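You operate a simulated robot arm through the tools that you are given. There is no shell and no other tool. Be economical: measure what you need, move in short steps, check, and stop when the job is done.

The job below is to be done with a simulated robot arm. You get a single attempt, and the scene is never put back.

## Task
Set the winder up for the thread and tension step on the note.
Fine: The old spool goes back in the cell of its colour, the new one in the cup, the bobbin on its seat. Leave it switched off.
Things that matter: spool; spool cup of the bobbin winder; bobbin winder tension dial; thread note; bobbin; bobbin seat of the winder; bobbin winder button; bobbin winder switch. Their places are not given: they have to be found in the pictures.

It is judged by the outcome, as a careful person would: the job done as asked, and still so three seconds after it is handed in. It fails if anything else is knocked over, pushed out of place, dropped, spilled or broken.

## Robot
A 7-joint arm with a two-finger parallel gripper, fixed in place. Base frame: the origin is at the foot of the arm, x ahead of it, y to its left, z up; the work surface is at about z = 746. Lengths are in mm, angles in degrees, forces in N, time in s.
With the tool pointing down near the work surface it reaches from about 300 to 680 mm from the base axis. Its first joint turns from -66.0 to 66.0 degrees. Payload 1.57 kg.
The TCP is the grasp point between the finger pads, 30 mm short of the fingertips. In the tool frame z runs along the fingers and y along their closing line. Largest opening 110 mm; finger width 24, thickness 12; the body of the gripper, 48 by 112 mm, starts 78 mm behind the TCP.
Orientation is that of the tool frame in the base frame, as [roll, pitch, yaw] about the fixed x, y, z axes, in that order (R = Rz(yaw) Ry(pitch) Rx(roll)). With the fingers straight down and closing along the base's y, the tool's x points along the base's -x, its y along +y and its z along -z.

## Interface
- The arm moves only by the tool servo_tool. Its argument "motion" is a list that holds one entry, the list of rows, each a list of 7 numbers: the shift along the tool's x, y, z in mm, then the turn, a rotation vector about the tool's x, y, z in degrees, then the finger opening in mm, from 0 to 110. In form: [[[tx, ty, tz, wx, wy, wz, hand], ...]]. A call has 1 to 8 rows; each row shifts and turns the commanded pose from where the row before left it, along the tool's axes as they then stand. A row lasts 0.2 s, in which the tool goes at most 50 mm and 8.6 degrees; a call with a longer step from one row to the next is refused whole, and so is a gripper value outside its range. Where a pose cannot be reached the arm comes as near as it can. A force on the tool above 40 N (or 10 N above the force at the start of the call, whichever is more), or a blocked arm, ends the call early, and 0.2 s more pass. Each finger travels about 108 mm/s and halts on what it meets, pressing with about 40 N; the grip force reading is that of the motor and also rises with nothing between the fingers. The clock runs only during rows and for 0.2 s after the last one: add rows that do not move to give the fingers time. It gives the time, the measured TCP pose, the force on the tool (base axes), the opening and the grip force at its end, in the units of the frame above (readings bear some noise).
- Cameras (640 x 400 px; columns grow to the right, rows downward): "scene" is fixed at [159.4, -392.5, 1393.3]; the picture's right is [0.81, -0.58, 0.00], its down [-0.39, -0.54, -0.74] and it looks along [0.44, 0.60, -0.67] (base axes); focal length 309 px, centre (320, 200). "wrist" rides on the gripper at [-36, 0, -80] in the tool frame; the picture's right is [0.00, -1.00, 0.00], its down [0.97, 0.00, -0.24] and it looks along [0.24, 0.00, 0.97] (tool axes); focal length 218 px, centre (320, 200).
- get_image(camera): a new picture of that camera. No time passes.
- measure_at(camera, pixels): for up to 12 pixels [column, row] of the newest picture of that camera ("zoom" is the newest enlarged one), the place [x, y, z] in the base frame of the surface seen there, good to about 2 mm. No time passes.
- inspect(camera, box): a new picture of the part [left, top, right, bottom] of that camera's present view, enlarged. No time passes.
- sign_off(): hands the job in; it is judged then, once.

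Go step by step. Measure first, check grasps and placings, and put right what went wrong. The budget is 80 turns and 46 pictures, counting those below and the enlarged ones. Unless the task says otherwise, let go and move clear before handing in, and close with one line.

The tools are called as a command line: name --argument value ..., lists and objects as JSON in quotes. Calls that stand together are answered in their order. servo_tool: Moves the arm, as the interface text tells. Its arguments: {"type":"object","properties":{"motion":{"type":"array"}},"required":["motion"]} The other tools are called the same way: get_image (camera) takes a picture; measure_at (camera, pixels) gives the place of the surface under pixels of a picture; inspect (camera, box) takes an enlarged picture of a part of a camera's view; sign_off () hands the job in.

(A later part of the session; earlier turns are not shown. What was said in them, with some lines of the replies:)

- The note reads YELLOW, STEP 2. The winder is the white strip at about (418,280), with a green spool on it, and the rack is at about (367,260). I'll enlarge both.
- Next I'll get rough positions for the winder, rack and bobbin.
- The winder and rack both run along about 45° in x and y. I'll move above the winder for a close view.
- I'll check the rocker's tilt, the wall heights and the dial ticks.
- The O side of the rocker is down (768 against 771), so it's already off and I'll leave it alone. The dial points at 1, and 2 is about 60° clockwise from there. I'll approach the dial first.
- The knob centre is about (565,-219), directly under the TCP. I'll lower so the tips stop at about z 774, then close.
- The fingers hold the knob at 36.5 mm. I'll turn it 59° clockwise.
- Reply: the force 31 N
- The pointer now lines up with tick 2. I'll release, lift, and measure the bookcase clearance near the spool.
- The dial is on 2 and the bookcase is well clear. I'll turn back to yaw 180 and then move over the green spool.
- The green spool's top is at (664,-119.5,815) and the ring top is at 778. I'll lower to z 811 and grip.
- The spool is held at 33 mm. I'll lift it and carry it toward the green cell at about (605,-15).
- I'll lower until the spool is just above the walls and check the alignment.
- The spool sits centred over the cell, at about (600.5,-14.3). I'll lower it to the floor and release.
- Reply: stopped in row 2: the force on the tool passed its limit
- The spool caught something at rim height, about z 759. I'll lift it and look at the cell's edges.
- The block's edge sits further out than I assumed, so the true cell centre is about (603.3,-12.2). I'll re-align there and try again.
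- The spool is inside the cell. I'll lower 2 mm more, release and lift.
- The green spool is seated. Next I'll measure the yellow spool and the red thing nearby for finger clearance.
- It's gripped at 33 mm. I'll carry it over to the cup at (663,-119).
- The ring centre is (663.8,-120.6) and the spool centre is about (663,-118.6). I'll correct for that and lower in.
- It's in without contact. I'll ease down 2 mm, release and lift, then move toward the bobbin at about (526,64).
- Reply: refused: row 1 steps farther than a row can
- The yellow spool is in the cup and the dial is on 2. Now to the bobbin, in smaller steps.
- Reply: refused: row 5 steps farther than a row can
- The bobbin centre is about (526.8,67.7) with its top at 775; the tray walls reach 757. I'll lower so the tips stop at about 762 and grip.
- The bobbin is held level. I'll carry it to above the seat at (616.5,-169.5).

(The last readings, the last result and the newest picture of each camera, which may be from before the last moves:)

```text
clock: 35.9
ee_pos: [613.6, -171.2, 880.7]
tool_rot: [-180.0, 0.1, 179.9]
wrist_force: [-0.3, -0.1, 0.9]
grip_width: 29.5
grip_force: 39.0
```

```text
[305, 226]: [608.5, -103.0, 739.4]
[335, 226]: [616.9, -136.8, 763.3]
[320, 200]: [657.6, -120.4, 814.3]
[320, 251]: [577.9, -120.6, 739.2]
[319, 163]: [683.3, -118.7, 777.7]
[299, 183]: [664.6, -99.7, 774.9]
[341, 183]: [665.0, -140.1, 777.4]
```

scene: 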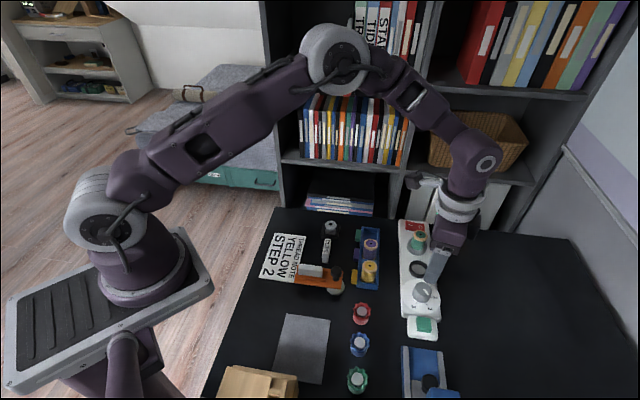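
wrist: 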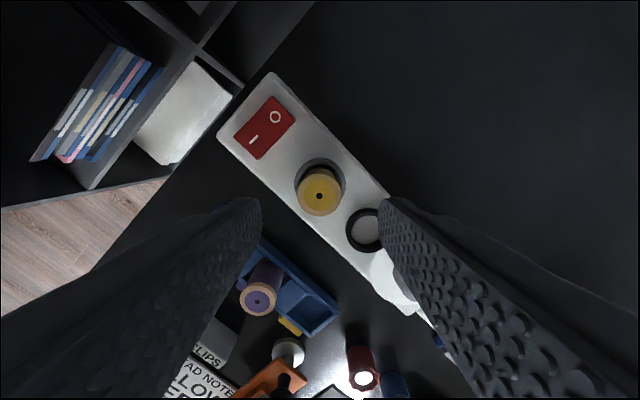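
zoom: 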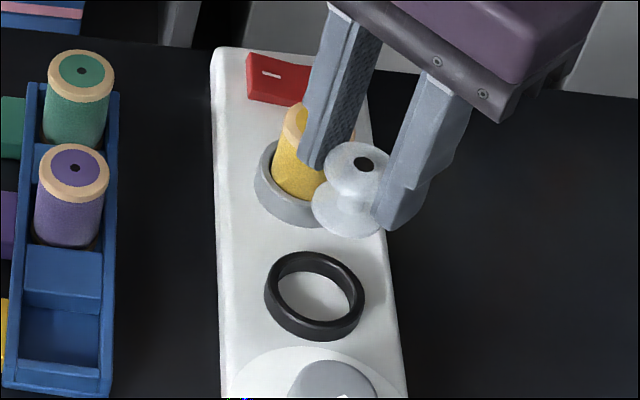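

The seat centre is about (615,-169.8), and averaging the readings puts the tool there already. I'll lower to just above the ring and check.

servo_tool --motion '[[[0, 0, 28, 0, 0, 0, 24], [0, 0, 27, 0, 0, 0, 24], [0, 0, 0, 0, 0, 0, 24], [0, 0, 0, 0, 0, 0, 24]]]'

inspect --camera "wrist" --box '[240, 100, 400, 280]'

```text
clock: 36.9
ee_pos: [616.5, -167.8, 826.0]
tool_rot: [-180.0, 0.0, -180.0]
wrist_force: [0.1, -0.9, 0.1]
grip_width: 29.2
grip_force: 39.3
```

```text
2.22 times, centred on (320, 190) of wrist
```

zoom: 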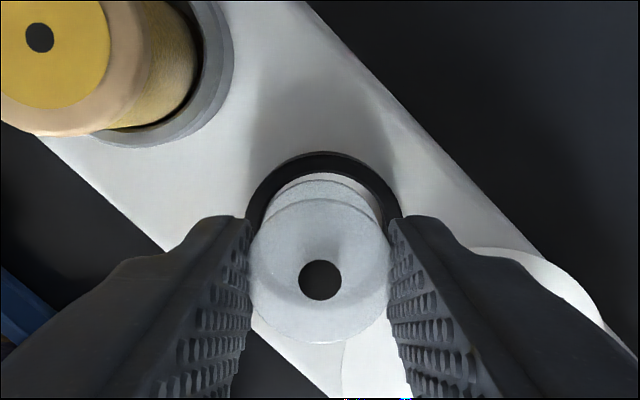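

The ring looks about 1.4 mm further toward -y than the bobbin. I'll nudge over and lower gently.

servo_tool --motion '[[[0.8, -1.4, 0, 0, 0, 0, 24], [0, 0, 5, 0, 0, 0, 24], [0, 0, 5, 0, 0, 0, 24], [0, 0, 4, 0, 0, 0, 24], [0, 0, 2, 0, 0, 0, 24], [0, 0, 0, 0, 0, 0, 24]]]'

inspect --camera "scene" --box '[395, 230, 445, 290]'

```text
clock: 38.3
ee_pos: [616.3, -170.5, 808.7]
tool_rot: [-179.9, 0.1, 180.0]
wrist_force: [-0.2, -0.6, -0.2]
grip_width: 29.6
grip_force: 38.9
```

```text
6.67 times, centred on (420, 260) of scene
```

zoom: 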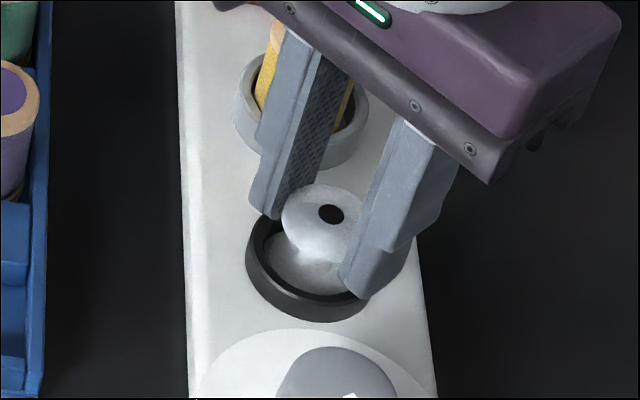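

The bobbin is inside the ring with no contact force. I'll lower slightly more, release and lift.

servo_tool --motion '[[[0, 0, 1.2, 0, 0, 0, 24], [0, 0, 1, 0, 0, 0, 24], [0, 0, 0, 0, 0, 0, 24]]]'

```text
clock: 39.1
ee_pos: [616.4, -170.6, 807.6]
tool_rot: [-179.9, 0.2, 179.9]
wrist_force: [-6.5, 1.1, 27.5]
grip_width: 29.5
grip_force: 39.3
```

The upward force shows it has reached the seat. I'll release and lift.

servo_tool --motion '[[[0, 0, -0.8, 0, 0, 0, 24], [0, 0, 0, 0, 0, 0, 34], [0, 0, 0, 0, 0, 0, 42], [0, 0, -20, 0, 0, 0, 46], [0, 0, -40, 0, 0, 0, 50], [0, 0, -40, 0, 0, 0, 60], [45, 0, 0, 0, 0, 0, 60], [0, 0, 0, 0, 0, 0, 60]]]'

servo_tool --motion '[[[45, 0, -10, 0, 0, 0, 60], [45, 0, -10, 0, 0, 0, 60], [20, 30, -30, 0, 0, 0, 60], [20, 30, -30, 0, 0, 0, 60], [0, 0, 0, 0, 0, 0, 60]]]'

inspect --camera "scene" --box '[385, 215, 455, 335]'

get_image --camera "scene"

```text
clock: 40.9
ee_pos: [570.9, -170.4, 909.4]
tool_rot: [180.0, 0.1, 179.9]
wrist_force: [0.6, -0.2, -0.2]
grip_width: 59.9
grip_force: 0.0
```

```text
clock: 42.1
ee_pos: [436.6, -111.6, 987.4]
tool_rot: [-180.0, 0.1, 180.0]
wrist_force: [0.6, -0.5, -0.1]
grip_width: 60.0
grip_force: 0.0
```

```text
3.33 times, centred on (420, 275) of scene
```

zoom: 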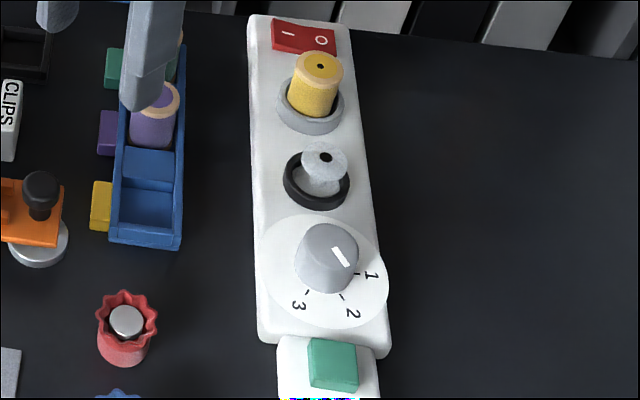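

```text
5 pictures are left
```

scene: 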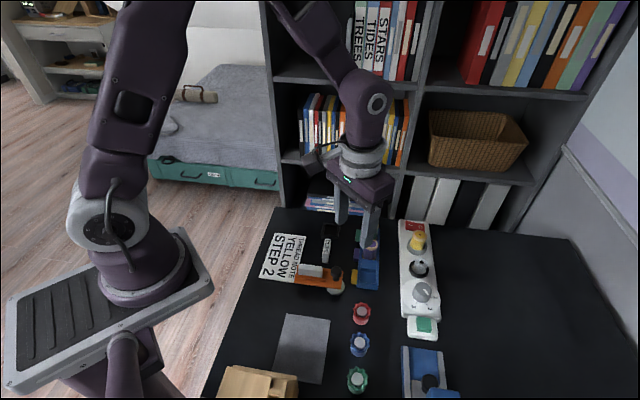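

Everything looks placed. I'll enlarge the seat and dial to confirm the bobbin is level.

inspect --camera "scene" --box '[402, 245, 438, 310]'

inspect --camera "wrist" --box '[260, 0, 480, 150]'

```text
6.15 times, centred on (420, 278) of scene
```

zoom: 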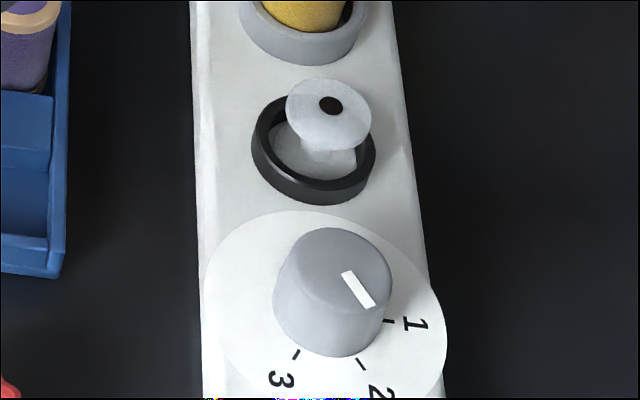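

```text
2.67 times, centred on (370, 75) of wrist
```

zoom: 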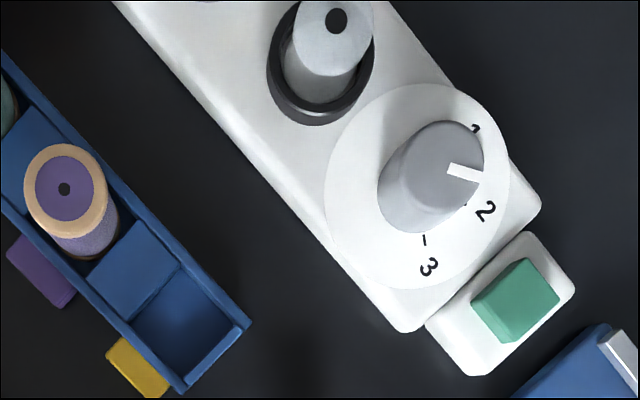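

measure_at --camera "scene" --pixels '[[416.7, 260.9], [426.5, 265.8], [422.4, 259.8], [420, 267.3], [416.3, 264], [427, 262.5]]'

inspect --camera "scene" --box '[412, 254, 432, 278]'

```text
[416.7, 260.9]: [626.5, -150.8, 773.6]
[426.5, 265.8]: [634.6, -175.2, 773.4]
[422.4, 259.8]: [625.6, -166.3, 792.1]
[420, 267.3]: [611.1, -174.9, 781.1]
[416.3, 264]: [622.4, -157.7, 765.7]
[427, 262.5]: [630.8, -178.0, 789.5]
```

```text
16.00 times, centred on (422, 266) of scene
```

zoom: 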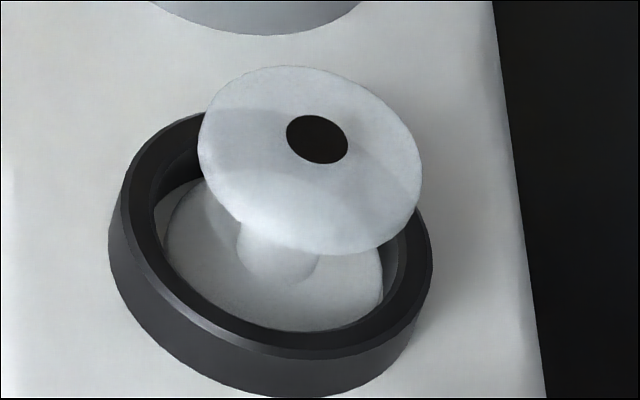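

measure_at --camera "zoom" --pixels '[[215, 120], [215, 170], [290, 80], [380, 115], [405, 180], [350, 240], [270, 225], [260, 120], [375, 170], [190, 220], [290, 315], [360, 300]]'

```text
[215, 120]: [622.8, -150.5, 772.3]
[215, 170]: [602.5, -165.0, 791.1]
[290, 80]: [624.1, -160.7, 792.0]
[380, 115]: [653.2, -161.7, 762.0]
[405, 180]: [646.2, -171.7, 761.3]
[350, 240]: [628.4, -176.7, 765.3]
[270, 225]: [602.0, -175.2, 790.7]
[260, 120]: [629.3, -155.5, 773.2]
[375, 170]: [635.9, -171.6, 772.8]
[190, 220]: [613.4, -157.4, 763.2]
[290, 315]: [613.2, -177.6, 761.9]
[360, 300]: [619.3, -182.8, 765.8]
```

The bobbin's top flange is level at z 791 within the ring, the yellow spool is in the cup and the green one is in its cell. The dial is on 2, the switch is still at O and the arm is clear, so I'm handing in.

sign_off

```text
The job is handed in.
```

The winder is set up for yellow, step 2: the yellow spool is in the cup, the green one is back in its cell, the bobbin is on its seat, the dial is on 2, and it's switched off.
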